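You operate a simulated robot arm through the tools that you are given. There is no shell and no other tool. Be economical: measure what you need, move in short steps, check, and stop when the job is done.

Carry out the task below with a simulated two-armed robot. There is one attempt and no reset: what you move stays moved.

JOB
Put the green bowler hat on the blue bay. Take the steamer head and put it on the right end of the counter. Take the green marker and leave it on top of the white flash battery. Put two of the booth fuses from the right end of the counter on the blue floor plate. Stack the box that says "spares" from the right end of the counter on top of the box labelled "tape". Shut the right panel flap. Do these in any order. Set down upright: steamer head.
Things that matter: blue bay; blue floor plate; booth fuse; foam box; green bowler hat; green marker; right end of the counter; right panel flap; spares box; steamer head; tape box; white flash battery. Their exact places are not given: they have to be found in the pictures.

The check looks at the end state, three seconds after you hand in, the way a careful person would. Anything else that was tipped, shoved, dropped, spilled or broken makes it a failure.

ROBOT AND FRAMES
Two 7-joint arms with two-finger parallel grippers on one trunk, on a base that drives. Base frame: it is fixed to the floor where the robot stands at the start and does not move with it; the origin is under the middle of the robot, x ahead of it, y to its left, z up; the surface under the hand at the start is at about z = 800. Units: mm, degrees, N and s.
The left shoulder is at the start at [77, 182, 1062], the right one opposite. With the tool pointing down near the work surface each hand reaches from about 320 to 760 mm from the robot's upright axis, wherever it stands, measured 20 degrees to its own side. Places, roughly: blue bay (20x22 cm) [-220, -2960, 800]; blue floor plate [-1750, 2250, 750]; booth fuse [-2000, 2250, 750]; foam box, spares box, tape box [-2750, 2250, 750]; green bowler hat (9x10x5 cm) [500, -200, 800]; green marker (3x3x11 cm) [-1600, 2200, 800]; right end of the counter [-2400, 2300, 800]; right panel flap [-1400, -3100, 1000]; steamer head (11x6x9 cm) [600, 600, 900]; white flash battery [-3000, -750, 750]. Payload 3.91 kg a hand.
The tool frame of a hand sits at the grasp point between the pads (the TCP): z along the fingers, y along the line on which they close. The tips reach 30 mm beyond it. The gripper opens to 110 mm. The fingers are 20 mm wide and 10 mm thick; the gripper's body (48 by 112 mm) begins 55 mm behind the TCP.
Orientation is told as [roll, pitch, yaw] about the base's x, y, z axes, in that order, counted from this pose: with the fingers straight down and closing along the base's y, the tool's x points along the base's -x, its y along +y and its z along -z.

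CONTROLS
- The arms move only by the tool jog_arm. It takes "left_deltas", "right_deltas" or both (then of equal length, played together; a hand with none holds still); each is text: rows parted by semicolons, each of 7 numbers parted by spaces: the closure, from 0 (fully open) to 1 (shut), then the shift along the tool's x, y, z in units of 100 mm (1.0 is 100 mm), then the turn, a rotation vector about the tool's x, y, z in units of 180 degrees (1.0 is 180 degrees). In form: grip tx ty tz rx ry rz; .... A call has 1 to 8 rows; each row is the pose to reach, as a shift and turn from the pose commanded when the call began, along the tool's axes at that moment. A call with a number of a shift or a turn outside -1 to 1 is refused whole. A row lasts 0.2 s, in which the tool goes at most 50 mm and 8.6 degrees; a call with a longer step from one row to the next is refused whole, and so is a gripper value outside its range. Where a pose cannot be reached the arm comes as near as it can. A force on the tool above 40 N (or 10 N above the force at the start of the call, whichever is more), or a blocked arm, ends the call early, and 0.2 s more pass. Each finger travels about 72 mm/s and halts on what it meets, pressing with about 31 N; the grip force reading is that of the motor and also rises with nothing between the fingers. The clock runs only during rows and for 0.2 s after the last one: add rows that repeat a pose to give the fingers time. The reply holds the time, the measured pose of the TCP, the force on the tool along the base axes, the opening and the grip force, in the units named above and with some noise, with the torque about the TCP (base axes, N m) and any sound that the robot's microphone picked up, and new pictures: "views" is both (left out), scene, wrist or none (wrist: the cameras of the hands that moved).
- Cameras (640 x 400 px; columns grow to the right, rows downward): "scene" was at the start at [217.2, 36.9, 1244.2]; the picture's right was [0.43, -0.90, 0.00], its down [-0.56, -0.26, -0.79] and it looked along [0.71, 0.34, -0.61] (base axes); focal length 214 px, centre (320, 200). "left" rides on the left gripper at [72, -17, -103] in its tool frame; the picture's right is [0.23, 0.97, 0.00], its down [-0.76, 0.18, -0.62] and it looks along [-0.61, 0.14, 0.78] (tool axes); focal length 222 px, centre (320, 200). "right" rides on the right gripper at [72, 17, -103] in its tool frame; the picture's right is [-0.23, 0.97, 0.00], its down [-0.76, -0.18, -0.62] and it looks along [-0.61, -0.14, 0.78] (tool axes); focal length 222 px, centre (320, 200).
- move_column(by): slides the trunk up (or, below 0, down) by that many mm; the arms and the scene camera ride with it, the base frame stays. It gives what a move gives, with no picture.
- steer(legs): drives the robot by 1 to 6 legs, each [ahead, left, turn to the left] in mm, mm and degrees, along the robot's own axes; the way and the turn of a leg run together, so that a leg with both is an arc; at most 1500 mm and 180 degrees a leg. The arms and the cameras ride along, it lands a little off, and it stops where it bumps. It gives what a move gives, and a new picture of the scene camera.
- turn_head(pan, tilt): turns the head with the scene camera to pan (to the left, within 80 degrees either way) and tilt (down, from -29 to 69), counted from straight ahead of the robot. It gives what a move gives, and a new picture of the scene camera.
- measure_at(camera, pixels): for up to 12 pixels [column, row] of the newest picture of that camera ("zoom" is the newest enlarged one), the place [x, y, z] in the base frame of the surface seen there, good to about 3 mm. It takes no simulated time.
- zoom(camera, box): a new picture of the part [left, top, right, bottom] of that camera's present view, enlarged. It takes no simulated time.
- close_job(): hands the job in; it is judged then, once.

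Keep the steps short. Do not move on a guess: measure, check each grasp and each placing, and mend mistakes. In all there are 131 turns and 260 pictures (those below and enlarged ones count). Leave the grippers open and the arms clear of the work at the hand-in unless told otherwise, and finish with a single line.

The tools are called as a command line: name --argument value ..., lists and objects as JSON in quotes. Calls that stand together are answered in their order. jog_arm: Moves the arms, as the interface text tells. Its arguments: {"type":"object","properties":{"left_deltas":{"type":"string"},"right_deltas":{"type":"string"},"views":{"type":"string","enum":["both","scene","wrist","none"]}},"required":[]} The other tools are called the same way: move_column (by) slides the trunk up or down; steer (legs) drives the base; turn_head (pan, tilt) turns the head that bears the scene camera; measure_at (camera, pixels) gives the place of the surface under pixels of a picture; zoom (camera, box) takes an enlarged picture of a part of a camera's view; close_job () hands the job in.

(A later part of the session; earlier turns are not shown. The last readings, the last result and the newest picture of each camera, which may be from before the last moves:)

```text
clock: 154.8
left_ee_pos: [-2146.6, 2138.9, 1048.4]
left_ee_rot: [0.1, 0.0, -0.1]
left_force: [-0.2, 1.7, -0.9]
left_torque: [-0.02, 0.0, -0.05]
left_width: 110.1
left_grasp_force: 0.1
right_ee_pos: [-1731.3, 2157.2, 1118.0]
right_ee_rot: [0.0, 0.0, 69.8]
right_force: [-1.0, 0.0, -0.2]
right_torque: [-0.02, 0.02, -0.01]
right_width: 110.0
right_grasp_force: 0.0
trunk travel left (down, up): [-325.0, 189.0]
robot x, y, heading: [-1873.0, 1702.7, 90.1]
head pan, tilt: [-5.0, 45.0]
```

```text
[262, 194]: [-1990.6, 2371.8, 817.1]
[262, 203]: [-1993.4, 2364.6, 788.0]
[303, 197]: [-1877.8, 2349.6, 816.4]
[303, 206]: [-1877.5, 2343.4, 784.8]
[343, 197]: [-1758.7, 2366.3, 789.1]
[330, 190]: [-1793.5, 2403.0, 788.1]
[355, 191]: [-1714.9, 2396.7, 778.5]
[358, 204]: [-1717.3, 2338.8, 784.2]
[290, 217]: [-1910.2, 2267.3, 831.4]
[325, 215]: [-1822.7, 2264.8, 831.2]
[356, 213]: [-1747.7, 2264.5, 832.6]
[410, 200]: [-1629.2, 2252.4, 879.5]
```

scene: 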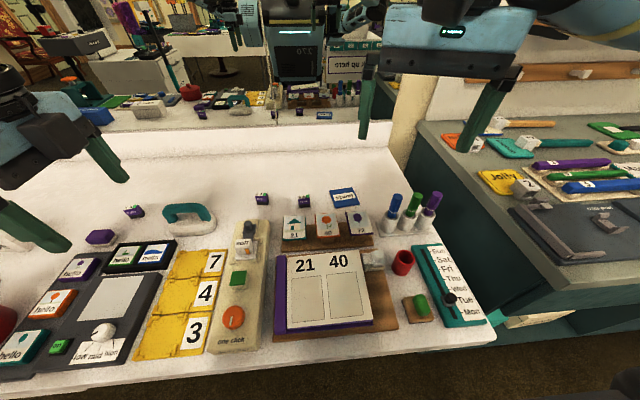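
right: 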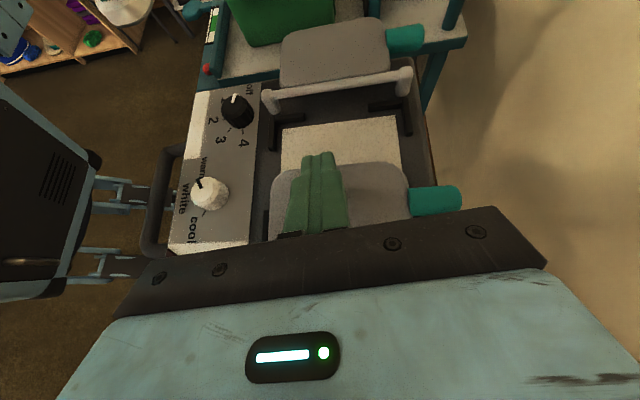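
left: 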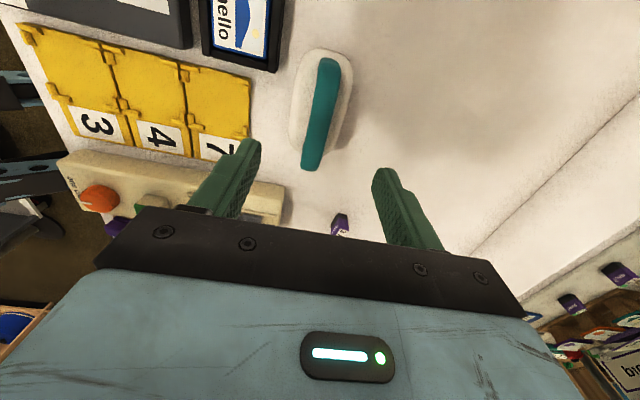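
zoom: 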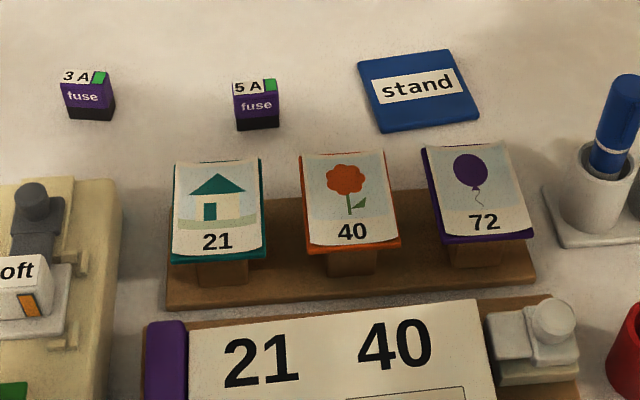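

Fuse A is centred at about (-1876,2358), fuse B at (-1991,2378), and the plate at (-1757,2368) with its top at 788. I'll move the right hand over fuse A with yaw 90.

jog_arm --right_deltas "0 -0.2 0.3 0.1 0 0 -0.03; 0 -0.4 0.6 0.2 0 0 -0.06; 0 -0.6 0.85 0.3 0 0 -0.09; 0 -0.693 1 0.4 0 0 -0.112" --views "none"

jog_arm --right_deltas "0.2 -0.3 0.22 0.25 0 0 0; 0.4 -0.6 0.45 0.5 0 0 0; 0.4 -0.9 0.68 0.75 0 0 0; 0.4 -1 0.75 0.95 0 0 0; 0.4 -1 0.75 0.95 0 0 0" --views "both"

```text
clock: 155.8
left_ee_pos: [-2146.8, 2138.3, 1050.0]
left_ee_rot: [0.0, 0.1, -0.1]
left_force: [-0.1, 0.4, 0.1]
left_torque: [-0.02, 0.01, 0.0]
left_width: 109.7
left_grasp_force: 0.0
right_ee_pos: [-1800.6, 2255.5, 1077.3]
right_ee_rot: [0.1, 0.0, 90.2]
right_force: [-0.5, -0.6, -0.1]
right_torque: [0.01, 0.01, 0.03]
right_width: 110.0
right_grasp_force: 0.1
trunk travel left (down, up): [-325.0, 189.0]
robot x, y, heading: [-1872.9, 1704.0, 90.0]
head pan, tilt: [-5.0, 45.0]
```

```text
clock: 157.2
left_ee_pos: [-2147.1, 2138.5, 1048.5]
left_ee_rot: [0.0, 0.0, 0.0]
left_force: [-0.1, 0.9, 0.1]
left_torque: [0.01, 0.0, -0.01]
left_width: 109.7
left_grasp_force: 0.0
right_ee_pos: [-1849.7, 2368.4, 985.0]
right_ee_rot: [0.6, -0.1, 87.5]
right_force: [0.1, 0.6, -0.6]
right_torque: [-0.03, 0.01, 0.03]
right_width: 66.0
right_grasp_force: 0.0
trunk travel left (down, up): [-325.0, 189.0]
robot x, y, heading: [-1876.1, 1696.3, 89.8]
head pan, tilt: [-5.0, 45.0]
stopped in row 5 (right hand): the arm was blocked; the commanded pose is now the measured one
```

scene: 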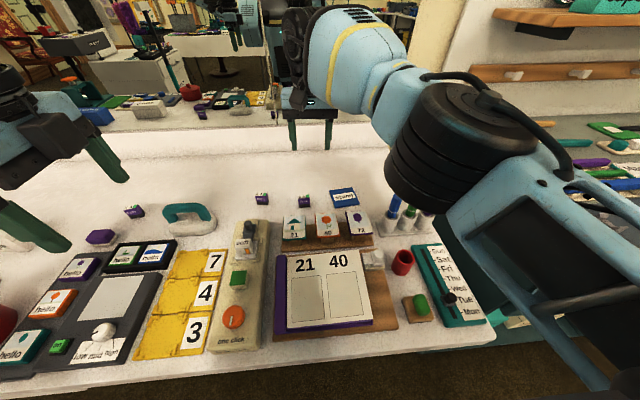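
right: 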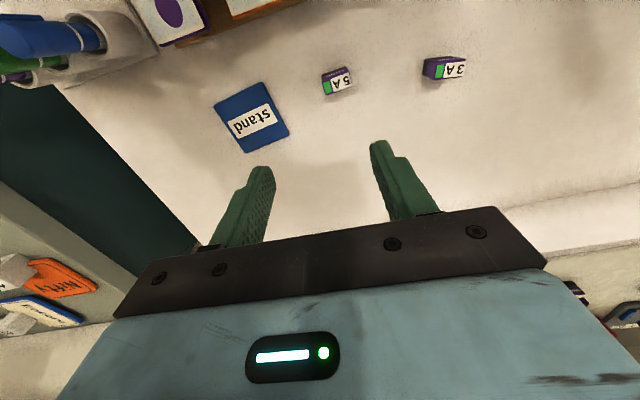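

The arm got blocked short of the goal. I'll check where the elbow and wrist are relative to the markers and the mirror.

measure_at --camera "scene" --pixels '[[400, 185], [430, 205], [470, 180], [350, 60], [300, 40], [320, 110], [394, 200], [415, 215], [380, 60], [395, 120], [440, 100]]'

zoom --camera "scene" --box '[360, 150, 480, 250]'

```text
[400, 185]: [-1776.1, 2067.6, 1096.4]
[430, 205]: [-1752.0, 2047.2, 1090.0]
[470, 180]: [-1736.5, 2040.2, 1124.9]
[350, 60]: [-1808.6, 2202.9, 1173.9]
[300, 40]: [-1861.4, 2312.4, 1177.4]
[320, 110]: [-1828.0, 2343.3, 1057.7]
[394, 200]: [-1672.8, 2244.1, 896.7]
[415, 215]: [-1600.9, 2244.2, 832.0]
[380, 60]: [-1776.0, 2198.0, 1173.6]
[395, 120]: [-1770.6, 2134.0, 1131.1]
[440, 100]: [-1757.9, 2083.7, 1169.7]
```

```text
4.00 times, centred on (420, 200) of scene
```

zoom: 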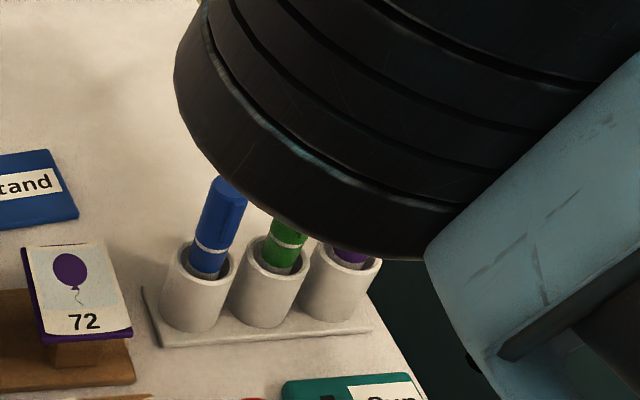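

The elbow is well clear of the markers, so this looks like the arm crossing too far inward. I'll shift the robot 120 mm left.

steer --legs '[[0, 120, 0]]'

```text
clock: 158.9
left_ee_pos: [-2265.7, 2140.1, 1049.4]
left_ee_rot: [-0.1, 0.0, -0.2]
left_force: [-0.3, 0.1, 0.2]
left_torque: [0.02, -0.02, 0.01]
left_width: 110.0
left_grasp_force: 0.1
right_ee_pos: [-1968.9, 2368.0, 985.9]
right_ee_rot: [0.6, 0.0, 87.5]
right_force: [0.5, 0.4, 0.1]
right_torque: [0.02, -0.01, 0.04]
right_width: 66.2
right_grasp_force: 0.1
trunk travel left (down, up): [-325.0, 189.0]
robot x, y, heading: [-1995.5, 1699.3, 89.7]
head pan, tilt: [-5.0, 45.0]
```

scene: 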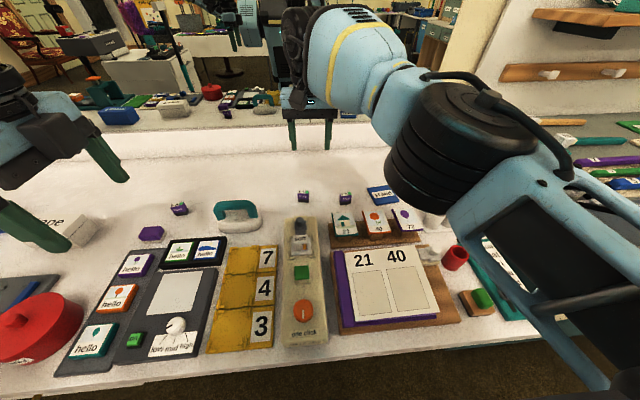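

The hand is near fuse B now. I'll shift 60 mm further left so I have adjustment room, then look.

steer --legs '[[0, 60, 0.3]]'

zoom --camera "right" --box '[160, 0, 560, 250]'

```text
clock: 160.1
left_ee_pos: [-2327.5, 2138.1, 1049.6]
left_ee_rot: [0.0, 0.0, 0.1]
left_force: [0.2, -0.4, 0.1]
left_torque: [0.0, 0.01, 0.02]
left_width: 109.9
left_grasp_force: 0.1
right_ee_pos: [-2031.8, 2369.0, 986.2]
right_ee_rot: [0.6, 0.0, 87.6]
right_force: [-0.7, -1.1, -0.2]
right_torque: [-0.02, 0.0, -0.01]
right_width: 66.1
right_grasp_force: 0.0
trunk travel left (down, up): [-325.0, 189.0]
robot x, y, heading: [-2057.0, 1700.5, 90.1]
head pan, tilt: [-5.0, 45.0]
```

scene: 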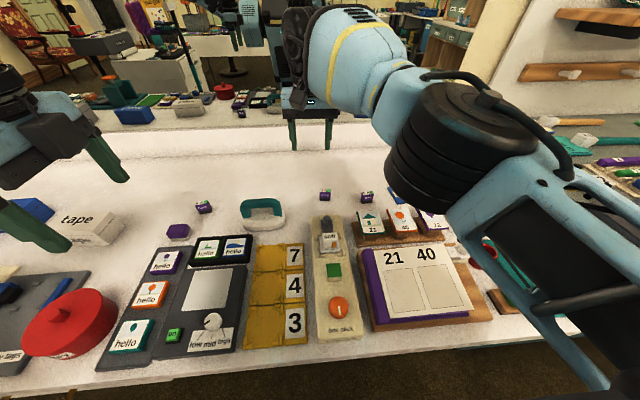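

```text
1.60 times, centred on (360, 125) of right
```

zoom: 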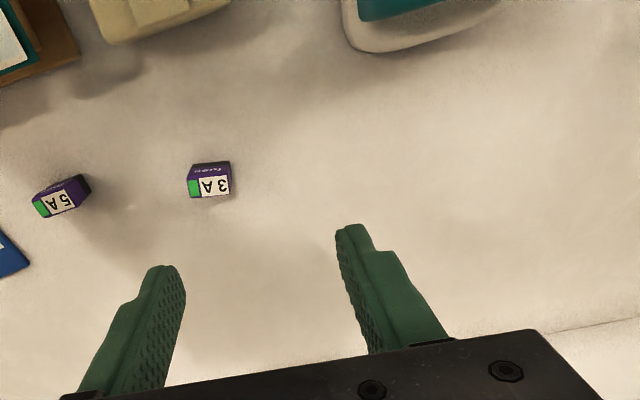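

measure_at --camera "zoom" --pixels '[[192, 182], [227, 180], [229, 194], [192, 196], [210, 188], [208, 168], [60, 200], [38, 204], [75, 192], [84, 200], [48, 213]]'

```text
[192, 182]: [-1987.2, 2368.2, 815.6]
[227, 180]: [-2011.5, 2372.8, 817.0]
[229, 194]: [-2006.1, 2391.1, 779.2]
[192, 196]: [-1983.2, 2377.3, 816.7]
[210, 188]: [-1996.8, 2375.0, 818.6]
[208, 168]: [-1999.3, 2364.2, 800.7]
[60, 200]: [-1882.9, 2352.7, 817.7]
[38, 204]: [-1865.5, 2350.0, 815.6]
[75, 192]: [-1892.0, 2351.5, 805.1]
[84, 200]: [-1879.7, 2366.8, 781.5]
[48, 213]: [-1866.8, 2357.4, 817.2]
```

Fuse B's top is centred at (-1996,2374), turned about -10°. I'll align over it and go down to z 900.

jog_arm --right_deltas "0.4 -0.03 -0.18 0.2 0 0 0.02; 0.4 -0.065 -0.358 0.45 0 0 0.042; 0.4 -0.065 -0.358 0.86 0 0 0.042; 0.4 -0.065 -0.358 0.86 0 0 0.042" --views "wrist"

```text
clock: 161.1
left_ee_pos: [-2328.5, 2137.2, 1049.5]
left_ee_rot: [0.0, 0.1, 0.1]
left_force: [0.2, -0.1, 0.1]
left_torque: [-0.03, 0.0, 0.0]
left_width: 110.1
left_grasp_force: 0.1
right_ee_pos: [-1994.9, 2368.8, 895.4]
right_ee_rot: [0.7, 0.0, 80.1]
right_force: [-0.2, 0.6, 0.5]
right_torque: [0.01, 0.01, -0.03]
right_width: 66.2
right_grasp_force: 0.0
trunk travel left (down, up): [-325.0, 189.0]
robot x, y, heading: [-2054.3, 1698.5, 89.9]
head pan, tilt: [-5.0, 45.0]
```

right: 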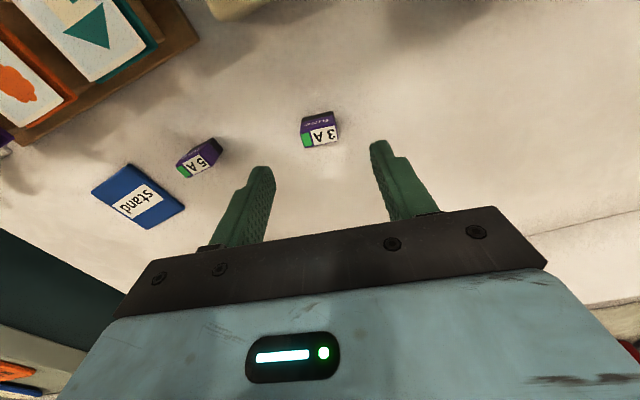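

The fuse is exactly under the grasp point. I'll descend to TCP z 813 and close.

jog_arm --right_deltas "0.4 0 0 0.4 0 0 0; 0.4 0 0 0.7 0 0 0; 0.4 0 0 0.82 0 0 0; 0.4 0 0 0.82 0 0 0; 0.85 0 0 0.82 0 0 0; 0.85 0 0 0.82 0 0 0; 0.85 0 0 0.82 0 0 0" --views "wrist"

```text
clock: 162.7
left_ee_pos: [-2328.2, 2138.6, 1048.8]
left_ee_rot: [0.0, 0.1, 0.1]
left_force: [-0.2, 0.3, 0.2]
left_torque: [-0.05, 0.0, -0.03]
left_width: 109.8
left_grasp_force: 0.1
right_ee_pos: [-1998.1, 2373.2, 814.7]
right_ee_rot: [0.6, 0.1, 80.0]
right_force: [0.0, -0.5, -0.5]
right_torque: [-0.02, -0.01, 0.02]
right_width: 31.1
right_grasp_force: 31.2
trunk travel left (down, up): [-325.0, 189.0]
robot x, y, heading: [-2056.3, 1698.6, 90.1]
head pan, tilt: [-5.0, 45.0]
```

right: 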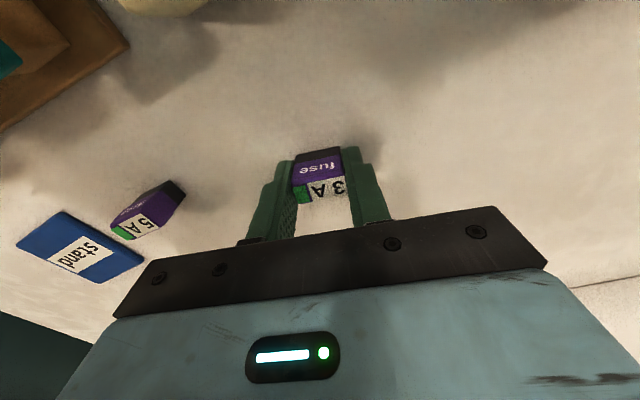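

Gripped at 31 mm. I'll lift it and drive the robot 190 mm right toward the plate.

jog_arm --right_deltas "0.85 0 0 -0.2 0 0 0; 0.85 0 0 -0.6 0 0 0; 0.85 0 0 -0.9 0 0 0; 0.85 0 0 -0.9 0 0 0" --views "none"

steer --legs '[[0, -190, 0]]'

zoom --camera "right" --box '[0, 0, 480, 300]'

```text
clock: 163.7
left_ee_pos: [-2328.5, 2137.6, 1049.4]
left_ee_rot: [-0.1, 0.1, 0.1]
left_force: [0.4, 0.0, 0.6]
left_torque: [-0.01, 0.0, -0.02]
left_width: 110.2
left_grasp_force: 0.0
right_ee_pos: [-1998.2, 2371.3, 907.8]
right_ee_rot: [0.6, 0.1, 80.1]
right_force: [0.1, -0.6, 0.5]
right_torque: [0.0, -0.03, 0.0]
right_width: 30.9
right_grasp_force: 30.5
trunk travel left (down, up): [-325.0, 189.0]
robot x, y, heading: [-2056.5, 1700.5, 90.0]
head pan, tilt: [-5.0, 45.0]
```

```text
clock: 166.0
left_ee_pos: [-2140.8, 2138.2, 1050.0]
left_ee_rot: [0.0, 0.1, 0.0]
left_force: [0.4, -0.5, 0.5]
left_torque: [0.0, -0.02, 0.01]
left_width: 110.1
left_grasp_force: 0.1
right_ee_pos: [-1809.4, 2371.4, 907.3]
right_ee_rot: [0.6, 0.0, 79.9]
right_force: [0.0, 0.5, -0.5]
right_torque: [0.0, 0.0, -0.01]
right_width: 30.8
right_grasp_force: 31.1
trunk travel left (down, up): [-325.0, 189.0]
robot x, y, heading: [-1868.5, 1698.1, 89.8]
head pan, tilt: [-5.0, 45.0]
```

scene: 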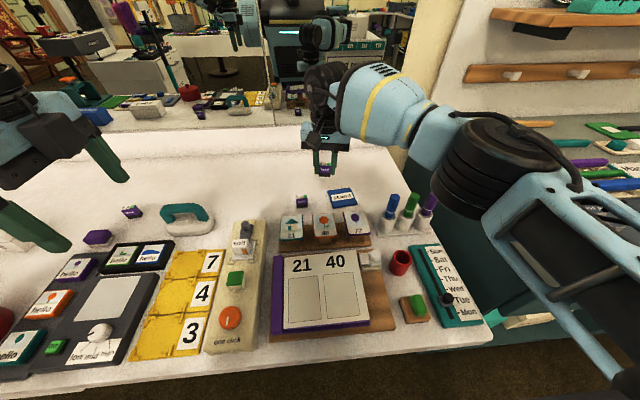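

```text
1.33 times, centred on (240, 150) of right
```

zoom: 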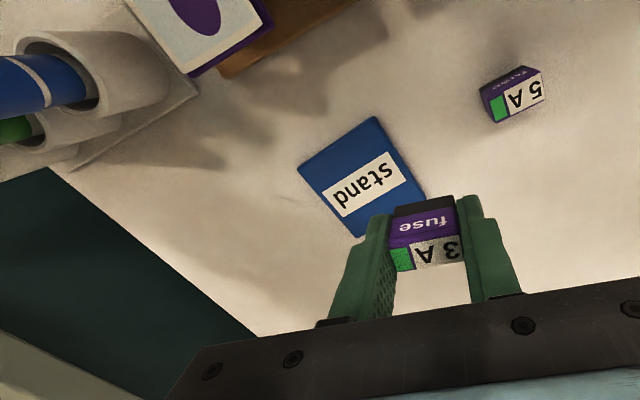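

Measuring the plate's corners.

measure_at --camera "zoom" --pixels '[[303, 170], [373, 122], [356, 230], [420, 190], [365, 183], [490, 100], [540, 90], [515, 100]]'

```text
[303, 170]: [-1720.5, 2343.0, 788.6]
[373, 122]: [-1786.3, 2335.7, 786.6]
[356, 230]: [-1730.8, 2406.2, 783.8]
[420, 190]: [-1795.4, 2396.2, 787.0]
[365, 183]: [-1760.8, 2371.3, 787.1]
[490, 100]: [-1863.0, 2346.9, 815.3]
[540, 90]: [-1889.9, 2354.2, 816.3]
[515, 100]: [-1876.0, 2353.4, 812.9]
```

Plate centre is (-1758,2371), about 66×62 mm. I'll put this fuse on the rear half at (-1760,2386) and go down to just above it.

jog_arm --right_deltas "0.85 -0.1 -0.23 0 0 0 -0.028; 0.85 -0.23 -0.461 0 0 0 -0.055; 0.85 -0.23 -0.461 0.4 0 0 -0.055; 0.85 -0.23 -0.461 0.7 0 0 -0.055; 0.85 -0.23 -0.461 0.7 0 0 -0.055" --views "wrist"

```text
clock: 167.2
left_ee_pos: [-2140.3, 2139.1, 1049.8]
left_ee_rot: [0.0, 0.2, 0.0]
left_force: [0.7, -0.1, -0.4]
left_torque: [0.0, -0.02, 0.0]
left_width: 110.3
left_grasp_force: 0.1
right_ee_pos: [-1759.9, 2387.0, 837.5]
right_ee_rot: [0.5, -0.1, 89.9]
right_force: [0.1, -0.8, -0.3]
right_torque: [0.02, -0.04, -0.04]
right_width: 30.9
right_grasp_force: 30.8
trunk travel left (down, up): [-325.0, 189.0]
robot x, y, heading: [-1869.2, 1700.4, 90.1]
head pan, tilt: [-5.0, 45.0]
```

right: 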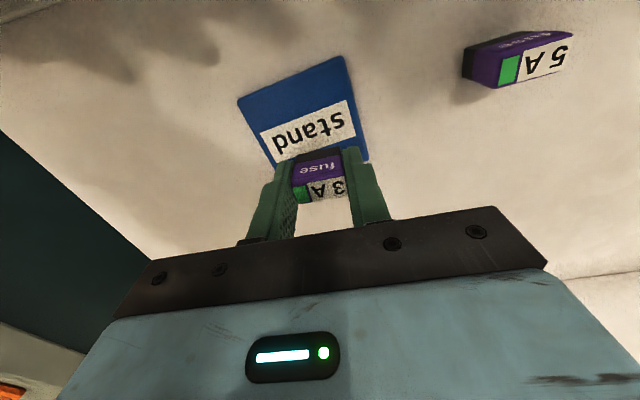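

Lowering gently onto the plate.

jog_arm --right_deltas "0.85 0 0 0.06 0 0 0; 0.85 0 0 0.11 0 0 0; 0.85 0 0 0.14 0 0 0; 0.85 0 0 0.16 0 0 0; 0.85 0 0 0.16 0 0 0" --views "wrist"

```text
clock: 168.4
left_ee_pos: [-2140.0, 2137.7, 1049.2]
left_ee_rot: [0.1, 0.1, -0.1]
left_force: [-0.5, -1.0, -0.8]
left_torque: [0.01, 0.0, -0.02]
left_width: 109.7
left_grasp_force: 0.1
right_ee_pos: [-1760.5, 2384.7, 822.7]
right_ee_rot: [0.7, -0.1, 89.7]
right_force: [0.0, 1.3, 2.1]
right_torque: [0.06, -0.09, -0.04]
right_width: 31.0
right_grasp_force: 30.9
trunk travel left (down, up): [-325.0, 189.0]
robot x, y, heading: [-1870.0, 1700.0, 90.2]
head pan, tilt: [-5.0, 45.0]
```

right: 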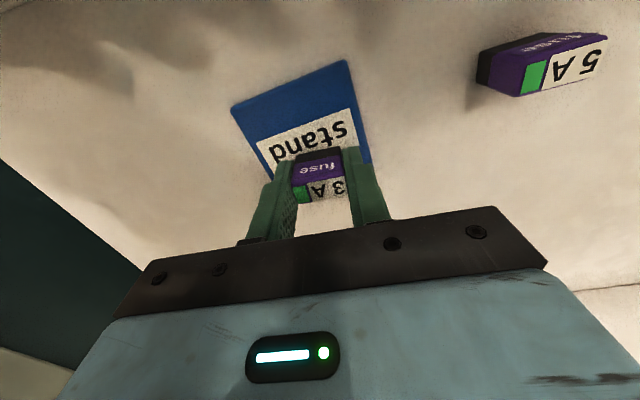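

Light contact (2 N). Opening, and lifting away.

jog_arm --right_deltas "0.6 0 0 0 0 0 0; 0.5 0 0 0 0 0 0; 0.5 0 0 -0.2 0 0 0; 0.4 0 0 -0.5 0 0 0; 0.4 0 0 -0.85 0 0 0; 0.4 0 0 -0.85 0 0 0" --views "both"

```text
clock: 169.8
left_ee_pos: [-2140.0, 2139.0, 1049.4]
left_ee_rot: [0.0, 0.1, 0.0]
left_force: [-0.4, 0.0, -0.3]
left_torque: [-0.07, 0.03, -0.01]
left_width: 109.8
left_grasp_force: 0.0
right_ee_pos: [-1760.3, 2385.2, 909.4]
right_ee_rot: [0.6, 0.0, 89.7]
right_force: [0.1, -0.6, -0.1]
right_torque: [-0.02, -0.01, 0.04]
right_width: 66.2
right_grasp_force: 0.0
trunk travel left (down, up): [-325.0, 189.0]
robot x, y, heading: [-1868.7, 1699.5, 90.3]
head pan, tilt: [-5.0, 45.0]
```

scene: 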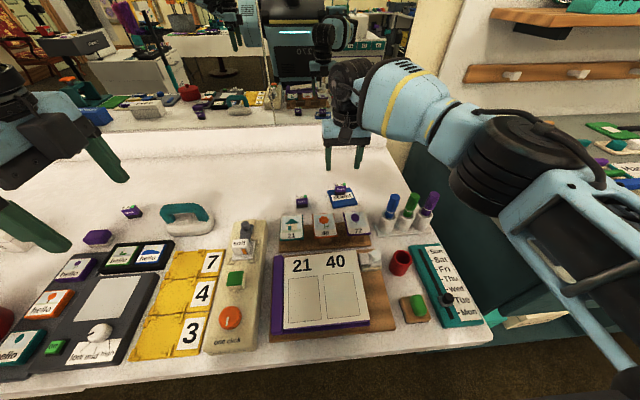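
right: 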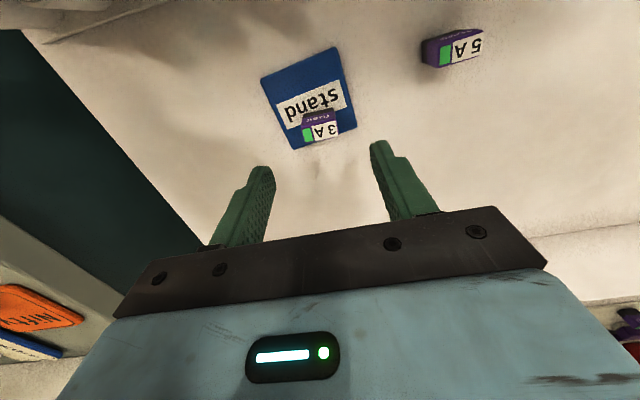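

Fuse B sits on the plate. Now I'll shift the robot 115 mm left for fuse A.

steer --legs '[[0, 115, 0]]'

zoom --camera "right" --box '[200, 60, 440, 210]'

```text
clock: 171.4
left_ee_pos: [-2258.9, 2139.8, 1048.7]
left_ee_rot: [0.0, 0.1, 0.1]
left_force: [0.1, 0.3, -0.2]
left_torque: [0.01, -0.01, -0.02]
left_width: 110.1
left_grasp_force: 0.0
right_ee_pos: [-1878.4, 2383.8, 909.3]
right_ee_rot: [0.6, 0.0, 89.9]
right_force: [-0.4, 0.5, 0.4]
right_torque: [-0.02, 0.01, 0.02]
right_width: 65.9
right_grasp_force: 0.0
trunk travel left (down, up): [-325.0, 189.0]
robot x, y, heading: [-1984.2, 1700.8, 90.3]
head pan, tilt: [-5.0, 45.0]
```

scene: 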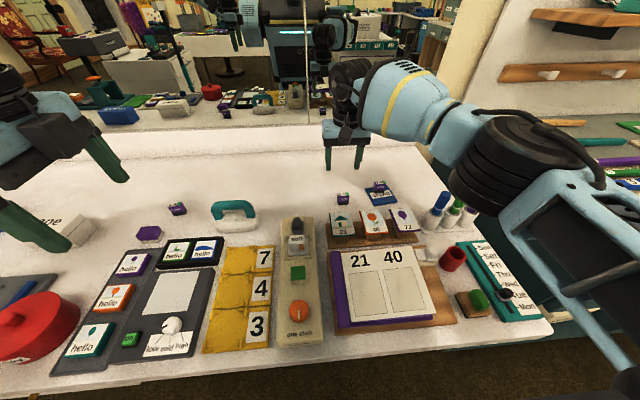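

```text
2.67 times, centred on (320, 135) of right
```

zoom: 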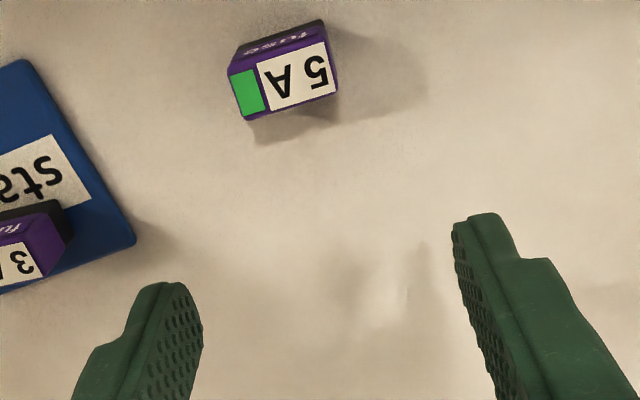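

measure_at --camera "zoom" --pixels '[[235, 78], [322, 48], [335, 88], [248, 114], [285, 82]]'

```text
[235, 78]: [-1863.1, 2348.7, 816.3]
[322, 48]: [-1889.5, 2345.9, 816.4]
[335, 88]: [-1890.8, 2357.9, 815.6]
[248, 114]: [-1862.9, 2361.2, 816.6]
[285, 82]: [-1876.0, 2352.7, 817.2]
```

Fuse A is centred at (-1876.5,2353.5), yaw about 96. Aligning and descending.

jog_arm --right_deltas "0.4 0.15 -0.01 0.1 0 0 -0.02; 0.4 0.303 -0.02 0.3 0 0 -0.033; 0.4 0.303 -0.02 0.5 0 0 -0.033; 0.4 0.303 -0.02 0.5 0 0 -0.033" --views "wrist"

jog_arm --right_deltas "0.4 0 0 0.3 0 0 0; 0.4 0 0 0.46 0 0 0; 0.4 0 0 0.46 0 0 0; 0.85 0 0 0.46 0 0 0; 0.85 0 0 0.46 0 0 0; 0.85 0 0 0.46 0 0 0" --views "wrist"

```text
clock: 172.4
left_ee_pos: [-2258.7, 2137.7, 1049.6]
left_ee_rot: [0.0, 0.1, 0.1]
left_force: [-0.4, 0.0, -0.2]
left_torque: [0.01, -0.02, 0.0]
left_width: 109.7
left_grasp_force: 0.1
right_ee_pos: [-1878.1, 2356.1, 857.7]
right_ee_rot: [0.6, -0.2, 95.8]
right_force: [0.5, -0.1, 0.8]
right_torque: [0.02, 0.0, 0.02]
right_width: 65.9
right_grasp_force: 0.1
trunk travel left (down, up): [-325.0, 189.0]
robot x, y, heading: [-1986.5, 1698.8, 90.2]
head pan, tilt: [-5.0, 45.0]
```

right: 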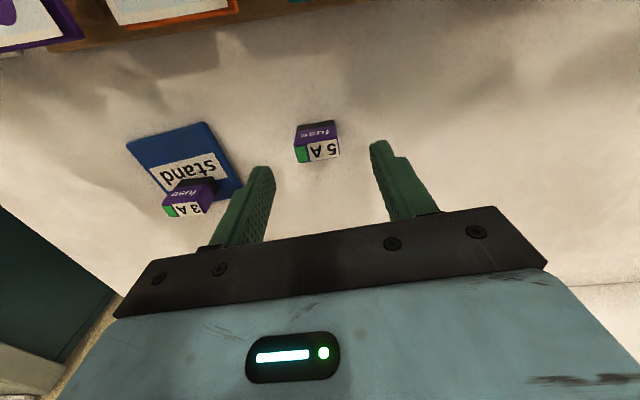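

```text
clock: 173.8
left_ee_pos: [-2258.1, 2138.8, 1051.0]
left_ee_rot: [0.1, 0.1, 0.0]
left_force: [0.7, -0.2, -0.4]
left_torque: [0.01, -0.01, 0.01]
left_width: 110.0
left_grasp_force: 0.0
right_ee_pos: [-1877.7, 2355.9, 812.5]
right_ee_rot: [0.6, -0.1, 95.9]
right_force: [0.5, -0.4, 0.2]
right_torque: [-0.01, 0.01, -0.02]
right_width: 30.9
right_grasp_force: 30.9
trunk travel left (down, up): [-325.0, 189.0]
robot x, y, heading: [-1986.5, 1699.1, 90.0]
head pan, tilt: [-5.0, 45.0]
```

right: 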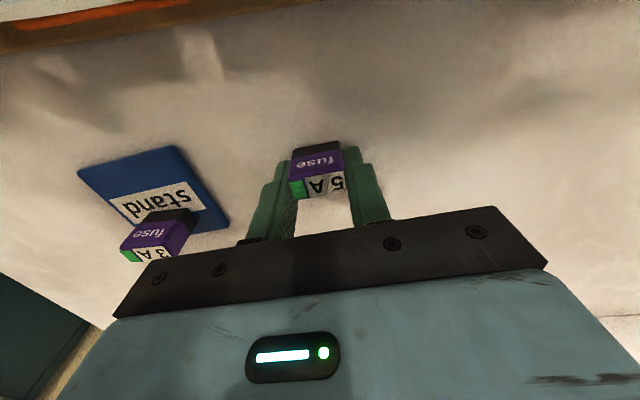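

Gripped. I'll lift it and drive back right.

jog_arm --right_deltas "0.85 0 0 -0.2 0 0 0; 0.85 0 0 -0.6 0 0 0; 0.85 0 0 -0.9 0 0 0; 0.85 0 0 -0.9 0 0 0" --views "none"

steer --legs '[[0, -115, 0]]'

zoom --camera "right" --box '[160, 30, 480, 230]'

```text
clock: 174.8
left_ee_pos: [-2258.0, 2137.6, 1049.4]
left_ee_rot: [0.1, 0.1, 0.0]
left_force: [-0.6, 0.3, 0.3]
left_torque: [-0.04, 0.0, -0.02]
left_width: 110.1
left_grasp_force: 0.1
right_ee_pos: [-1876.6, 2354.8, 899.6]
right_ee_rot: [0.7, -0.1, 95.9]
right_force: [0.4, -0.4, -0.7]
right_torque: [0.01, -0.01, 0.0]
right_width: 30.9
right_grasp_force: 31.1
trunk travel left (down, up): [-325.0, 189.0]
robot x, y, heading: [-1985.0, 1699.5, 90.2]
head pan, tilt: [-5.0, 45.0]
```

```text
clock: 176.5
left_ee_pos: [-2143.9, 2139.2, 1048.5]
left_ee_rot: [0.0, 0.2, -0.1]
left_force: [0.6, 0.2, 1.2]
left_torque: [0.01, 0.04, -0.01]
left_width: 110.1
left_grasp_force: 0.0
right_ee_pos: [-1760.7, 2355.5, 899.5]
right_ee_rot: [0.5, -0.1, 95.7]
right_force: [-0.6, -0.3, -0.2]
right_torque: [0.0, 0.02, 0.0]
right_width: 30.8
right_grasp_force: 31.1
trunk travel left (down, up): [-325.0, 189.0]
robot x, y, heading: [-1871.7, 1699.9, 89.9]
head pan, tilt: [-5.0, 45.0]
```

scene: 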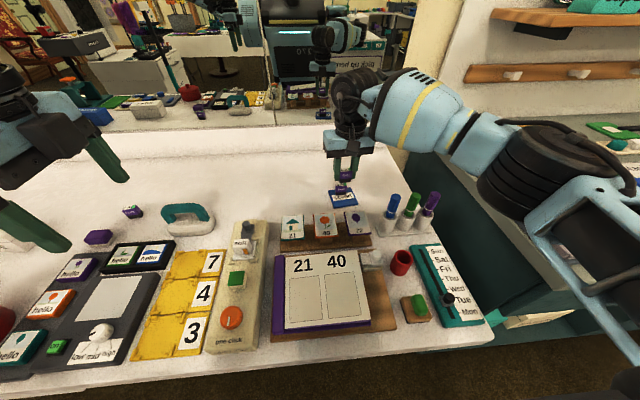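

```text
2.00 times, centred on (320, 130) of right
```

zoom: 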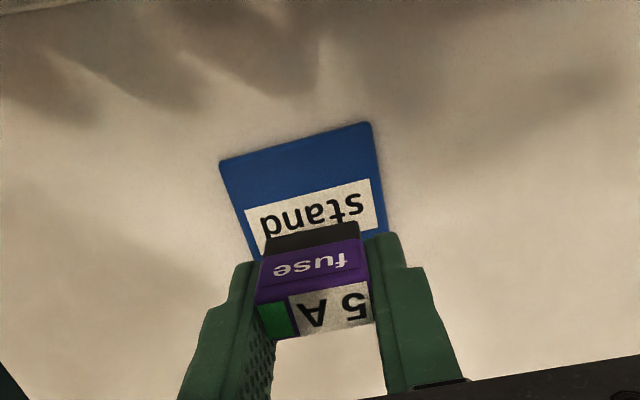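

I'll lower toward (-1756,2352), slowing near contact.

jog_arm --right_deltas "0.85 0.04 -0.043 0.3 0 0 0; 0.85 0.04 -0.043 0.55 0 0 0; 0.85 0.04 -0.043 0.68 0 0 0; 0.85 0.04 -0.043 0.68 0 0 0" --views "wrist"

jog_arm --right_deltas "0.85 0 0 0.05 0 0 0; 0.85 0 0 0.08 0 0 0; 0.85 0 0 0.1 0 0 0; 0.85 0 0 0.12 0 0 0; 0.85 0 0 0.12 0 0 0" --views "wrist"

```text
clock: 177.5
left_ee_pos: [-2143.2, 2138.7, 1049.8]
left_ee_rot: [-0.1, 0.0, 0.1]
left_force: [-0.1, 0.1, 0.0]
left_torque: [-0.02, 0.02, 0.01]
left_width: 110.1
left_grasp_force: 0.2
right_ee_pos: [-1757.3, 2352.4, 829.6]
right_ee_rot: [0.6, -0.1, 95.8]
right_force: [0.2, 1.1, -0.2]
right_torque: [0.02, 0.02, -0.01]
right_width: 30.8
right_grasp_force: 30.7
trunk travel left (down, up): [-325.0, 189.0]
robot x, y, heading: [-1867.9, 1705.2, 90.0]
head pan, tilt: [-5.0, 45.0]
```

right: 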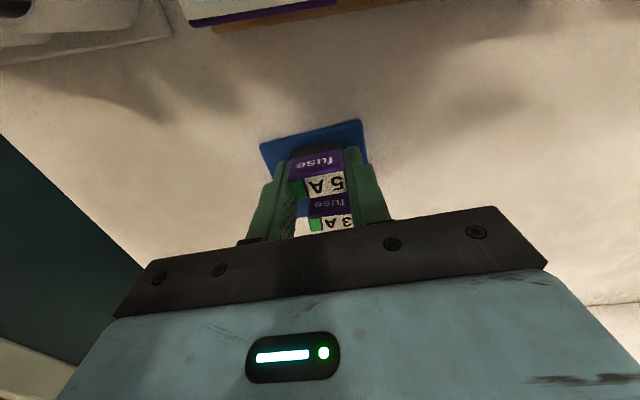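

```text
clock: 178.7
left_ee_pos: [-2142.4, 2139.9, 1050.2]
left_ee_rot: [0.1, 0.1, 0.0]
left_force: [0.2, 0.3, 0.2]
left_torque: [-0.01, 0.03, -0.02]
left_width: 110.1
left_grasp_force: 0.0
right_ee_pos: [-1758.4, 2351.7, 820.0]
right_ee_rot: [0.7, -0.1, 95.8]
right_force: [-0.4, -0.1, -0.4]
right_torque: [-0.02, -0.02, 0.02]
right_width: 31.0
right_grasp_force: 30.6
trunk travel left (down, up): [-325.0, 189.0]
robot x, y, heading: [-1870.2, 1699.9, 90.1]
head pan, tilt: [-5.0, 45.0]
```

right: 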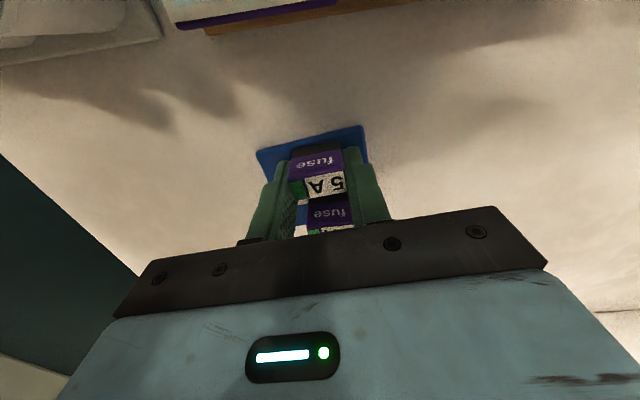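

2 mm more, then release and lift.

jog_arm --right_deltas "0.85 0 0 0.02 0 0 0; 0.85 0 0 0.02 0 0 0; 0.6 0 0 0.02 0 0 0; 0.55 0 0 0.02 0 0 0; 0.55 0 0 -0.2 0 0 0; 0.5 0 0 -0.5 0 0 0; 0.4 0 0 -0.9 0 0 0; 0.4 0 0 -0.9 0 0 0" --views "wrist"

```text
clock: 180.5
left_ee_pos: [-2142.2, 2138.9, 1050.2]
left_ee_rot: [0.0, 0.1, 0.0]
left_force: [-1.2, -0.1, 0.2]
left_torque: [0.0, -0.01, 0.03]
left_width: 110.1
left_grasp_force: 0.0
right_ee_pos: [-1758.0, 2352.7, 913.2]
right_ee_rot: [0.6, -0.1, 95.9]
right_force: [0.5, 1.4, -0.2]
right_torque: [0.0, 0.0, 0.01]
right_width: 65.9
right_grasp_force: 0.1
trunk travel left (down, up): [-325.0, 189.0]
robot x, y, heading: [-1873.9, 1698.6, 89.7]
head pan, tilt: [-5.0, 45.0]
```

right: 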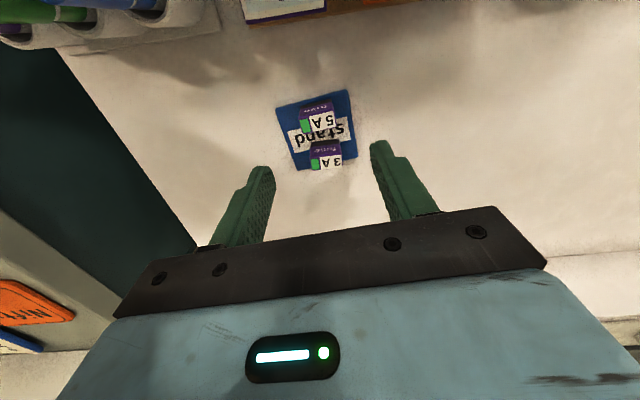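

Both fuses stand on the blue plate. Next is the green marker: its neighbours are along x, so the fingers must close along y. I'll raise the right hand and turn it to yaw 0 over the marker.

jog_arm --right_deltas "0.4 0 0 -0.3 0 0 0.045; 0.4 0.1 -0.1 -0.6 0 0 0.09; 0.4 0.25 -0.25 -0.8 0 0 0.135; 0.4 0.4 -0.4 -0.9 0 0 0.18; 0.4 0.52 -0.52 -0.95 0 0 0.225; 0.4 0.64 -0.62 -0.95 0 0 0.27" --views "none"

jog_arm --right_deltas "0.4 0 -0.15 0 0 0 0.045; 0.4 -0.01 -0.3 0 0 0 0.09; 0.4 -0.02 -0.45 0 0 0 0.135; 0.4 -0.03 -0.6 0 0 0 0.18; 0.4 -0.04 -0.75 0 0 0 0.225; 0.4 -0.05 -0.88 0 0 0 0.263; 0.4 -0.05 -0.88 0 0 0 0.263" --views "both"

```text
clock: 181.9
left_ee_pos: [-2142.1, 2137.9, 1050.0]
left_ee_rot: [0.0, 0.1, 0.0]
left_force: [-0.1, -0.3, 0.0]
left_torque: [0.01, 0.02, 0.03]
left_width: 109.9
left_grasp_force: 0.0
right_ee_pos: [-1688.1, 2295.4, 1004.6]
right_ee_rot: [0.4, 0.4, 47.0]
right_force: [0.5, 0.5, 0.6]
right_torque: [0.01, 0.01, 0.02]
right_width: 66.0
right_grasp_force: 0.0
trunk travel left (down, up): [-325.0, 189.0]
robot x, y, heading: [-1870.8, 1702.6, 89.8]
head pan, tilt: [-5.0, 45.0]
```

```text
clock: 183.5
left_ee_pos: [-2142.8, 2138.5, 1050.1]
left_ee_rot: [0.0, 0.0, 0.0]
left_force: [-0.6, -0.3, 0.6]
left_torque: [0.0, 0.02, 0.01]
left_width: 110.1
left_grasp_force: 0.0
right_ee_pos: [-1621.2, 2237.7, 1003.2]
right_ee_rot: [0.0, 0.6, -0.3]
right_force: [1.1, -0.1, -0.7]
right_torque: [0.0, 0.03, 0.0]
right_width: 66.2
right_grasp_force: 0.1
trunk travel left (down, up): [-325.0, 189.0]
robot x, y, heading: [-1875.1, 1699.9, 89.8]
head pan, tilt: [-5.0, 45.0]
```

scene: 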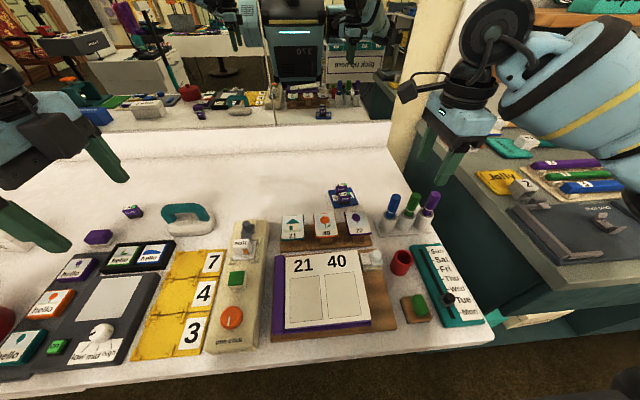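
right: 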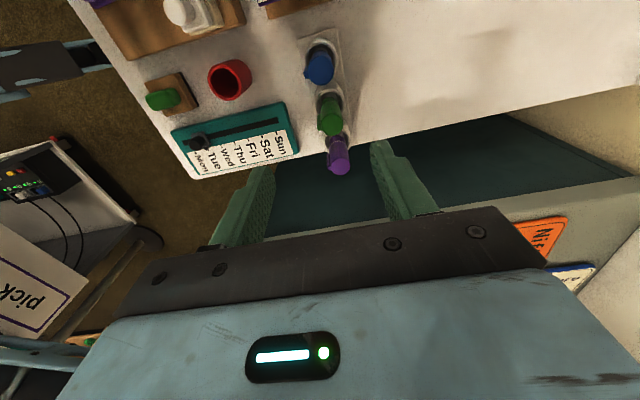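

zoom --camera "right" --box '[270, 20, 398, 190]'

zoom --camera "scene" --box '[370, 180, 450, 240]'

```text
2.35 times, centred on (334, 105) of right
```

zoom: 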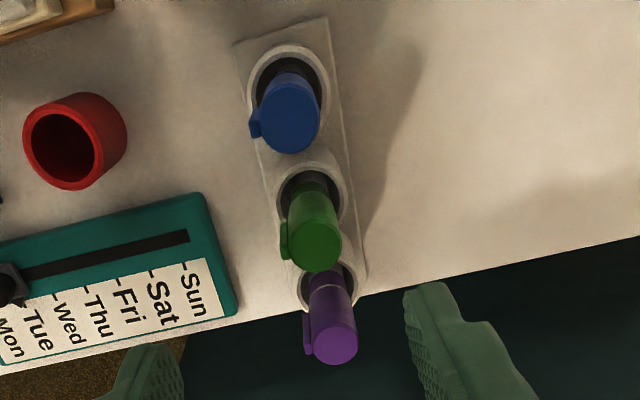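

```text
6.67 times, centred on (410, 210) of scene
```

zoom: 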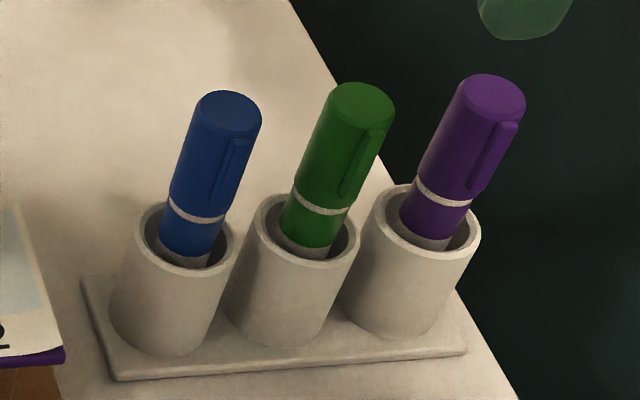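

measure_at --camera "zoom" --pixels '[[362, 100], [338, 98], [388, 105], [340, 150], [315, 225], [305, 245], [268, 240], [345, 240], [230, 105], [492, 92], [320, 260]]'

measure_at --camera "right" --pixels '[[332, 119], [325, 120], [338, 122], [332, 128], [340, 162], [320, 66]]'

```text
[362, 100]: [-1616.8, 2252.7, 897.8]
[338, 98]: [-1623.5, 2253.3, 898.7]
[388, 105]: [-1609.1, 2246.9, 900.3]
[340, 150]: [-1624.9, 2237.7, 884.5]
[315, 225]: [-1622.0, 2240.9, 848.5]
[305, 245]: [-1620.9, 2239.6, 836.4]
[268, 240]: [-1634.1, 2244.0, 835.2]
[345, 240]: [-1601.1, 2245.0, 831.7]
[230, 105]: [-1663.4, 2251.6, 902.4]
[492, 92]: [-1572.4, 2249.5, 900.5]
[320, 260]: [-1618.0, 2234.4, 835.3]
```

```text
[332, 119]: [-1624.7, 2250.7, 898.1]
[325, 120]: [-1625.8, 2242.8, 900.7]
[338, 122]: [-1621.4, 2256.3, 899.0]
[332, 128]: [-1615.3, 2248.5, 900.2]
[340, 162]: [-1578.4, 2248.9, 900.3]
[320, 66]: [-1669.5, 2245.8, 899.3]
```

The marker's top is at (-1619,2249,899). Descending around it in two steps.

jog_arm --right_deltas "0.4 -0.01 0.06 0.25 0 0 0; 0.4 -0.02 0.11 0.5 0 0 0; 0.4 -0.02 0.11 0.72 0 0 0; 0.4 -0.02 0.11 0.72 0 0 0" --views "both"

```text
clock: 184.5
left_ee_pos: [-2142.8, 2138.9, 1049.5]
left_ee_rot: [0.0, 0.1, 0.0]
left_force: [0.5, -0.8, -0.3]
left_torque: [0.0, 0.0, 0.0]
left_width: 110.2
left_grasp_force: 0.0
right_ee_pos: [-1616.1, 2246.6, 931.4]
right_ee_rot: [0.1, 0.6, -0.2]
right_force: [0.7, 0.5, -0.3]
right_torque: [-0.01, -0.06, -0.02]
right_width: 66.2
right_grasp_force: 0.0
trunk travel left (down, up): [-325.0, 189.0]
robot x, y, heading: [-1873.4, 1701.6, 90.1]
head pan, tilt: [-5.0, 45.0]
```

scene: 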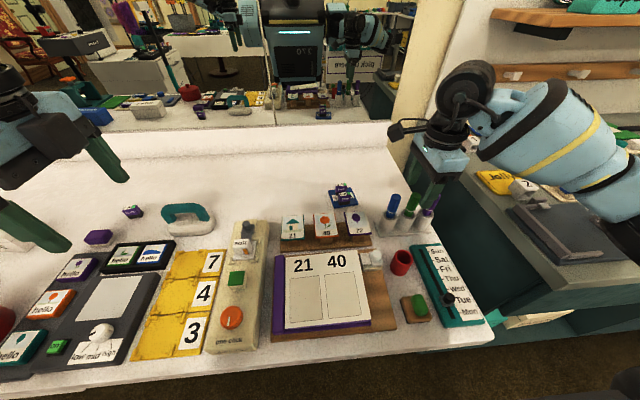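
right: 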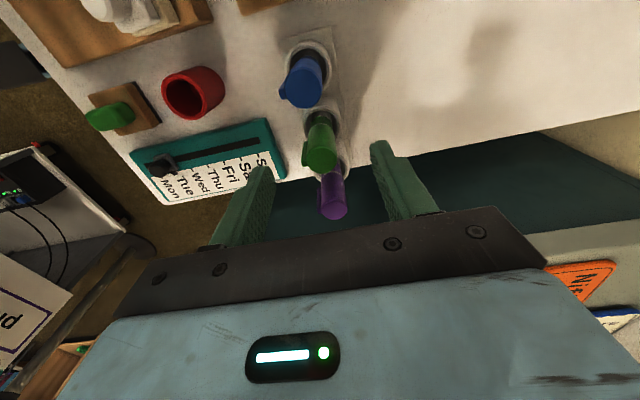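

Aligned to within 3 mm. I'll go down 53 mm and close.

jog_arm --right_deltas "0.4 0.03 0.02 0.25 0 0 0; 0.4 0.03 0.02 0.5 0 0 0; 0.4 0.03 0.02 0.53 0 0 0; 0.4 0.03 0.02 0.53 0 0 0; 0.9 0.03 0.02 0.53 0 0 0; 0.9 0.03 0.02 0.53 0 0 0; 0.9 0.03 0.02 0.53 0 0 0; 0.9 0.03 0.02 0.53 0 0 0" --views "wrist"

```text
clock: 186.3
left_ee_pos: [-2141.6, 2139.7, 1049.5]
left_ee_rot: [0.1, 0.0, 0.0]
left_force: [-0.1, 0.1, -0.2]
left_torque: [0.0, 0.02, 0.02]
left_width: 109.9
left_grasp_force: 0.1
right_ee_pos: [-1621.3, 2249.8, 876.0]
right_ee_rot: [0.0, 0.6, -0.2]
right_force: [0.3, -0.3, -0.1]
right_torque: [-0.02, -0.03, 0.01]
right_width: 20.0
right_grasp_force: 31.0
trunk travel left (down, up): [-325.0, 189.0]
robot x, y, heading: [-1872.5, 1698.1, 89.8]
head pan, tilt: [-5.0, 45.0]
```

right: 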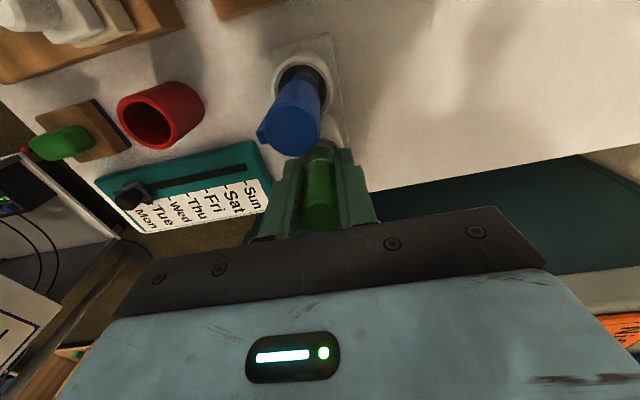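

Gripped at 20 mm. I'll lift straight up out of the cup.

jog_arm --right_deltas "0.9 0 0 -0.15 0 0 0; 0.9 0 0 -0.4 0 0 0; 0.9 0 0 -0.7 0 0 0; 0.9 0 0 -1 0 0 0; 0.9 0 0 -1 0 0 0" --views "scene"

zoom --camera "scene" --box '[360, 90, 520, 240]'

```text
clock: 187.5
left_ee_pos: [-2142.8, 2138.7, 1049.1]
left_ee_rot: [0.1, 0.1, 0.1]
left_force: [0.5, 0.2, 0.3]
left_torque: [0.03, 0.02, -0.02]
left_width: 110.0
left_grasp_force: 0.1
right_ee_pos: [-1620.7, 2249.2, 978.8]
right_ee_rot: [-0.1, 0.5, -0.3]
right_force: [0.5, 0.2, 0.1]
right_torque: [0.05, -0.01, 0.0]
right_width: 20.3
right_grasp_force: 31.1
trunk travel left (down, up): [-325.0, 189.0]
robot x, y, heading: [-1873.5, 1703.2, 89.9]
head pan, tilt: [-5.0, 45.0]
```

scene: 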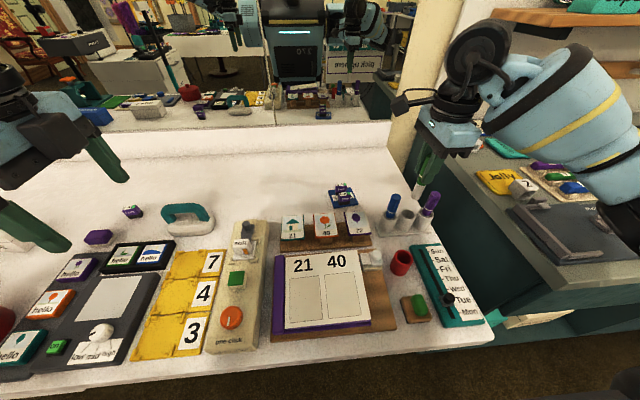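

```text
2.67 times, centred on (440, 165) of scene
```

zoom: 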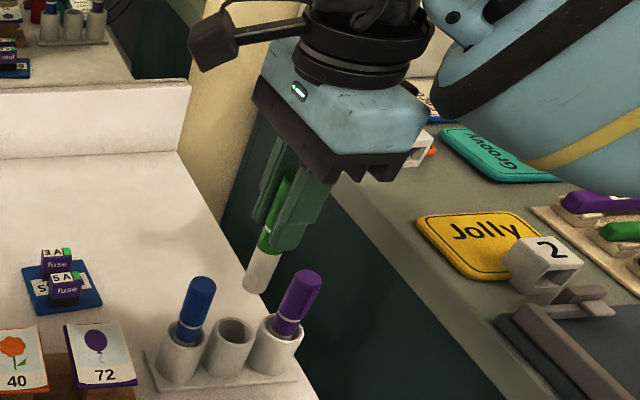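

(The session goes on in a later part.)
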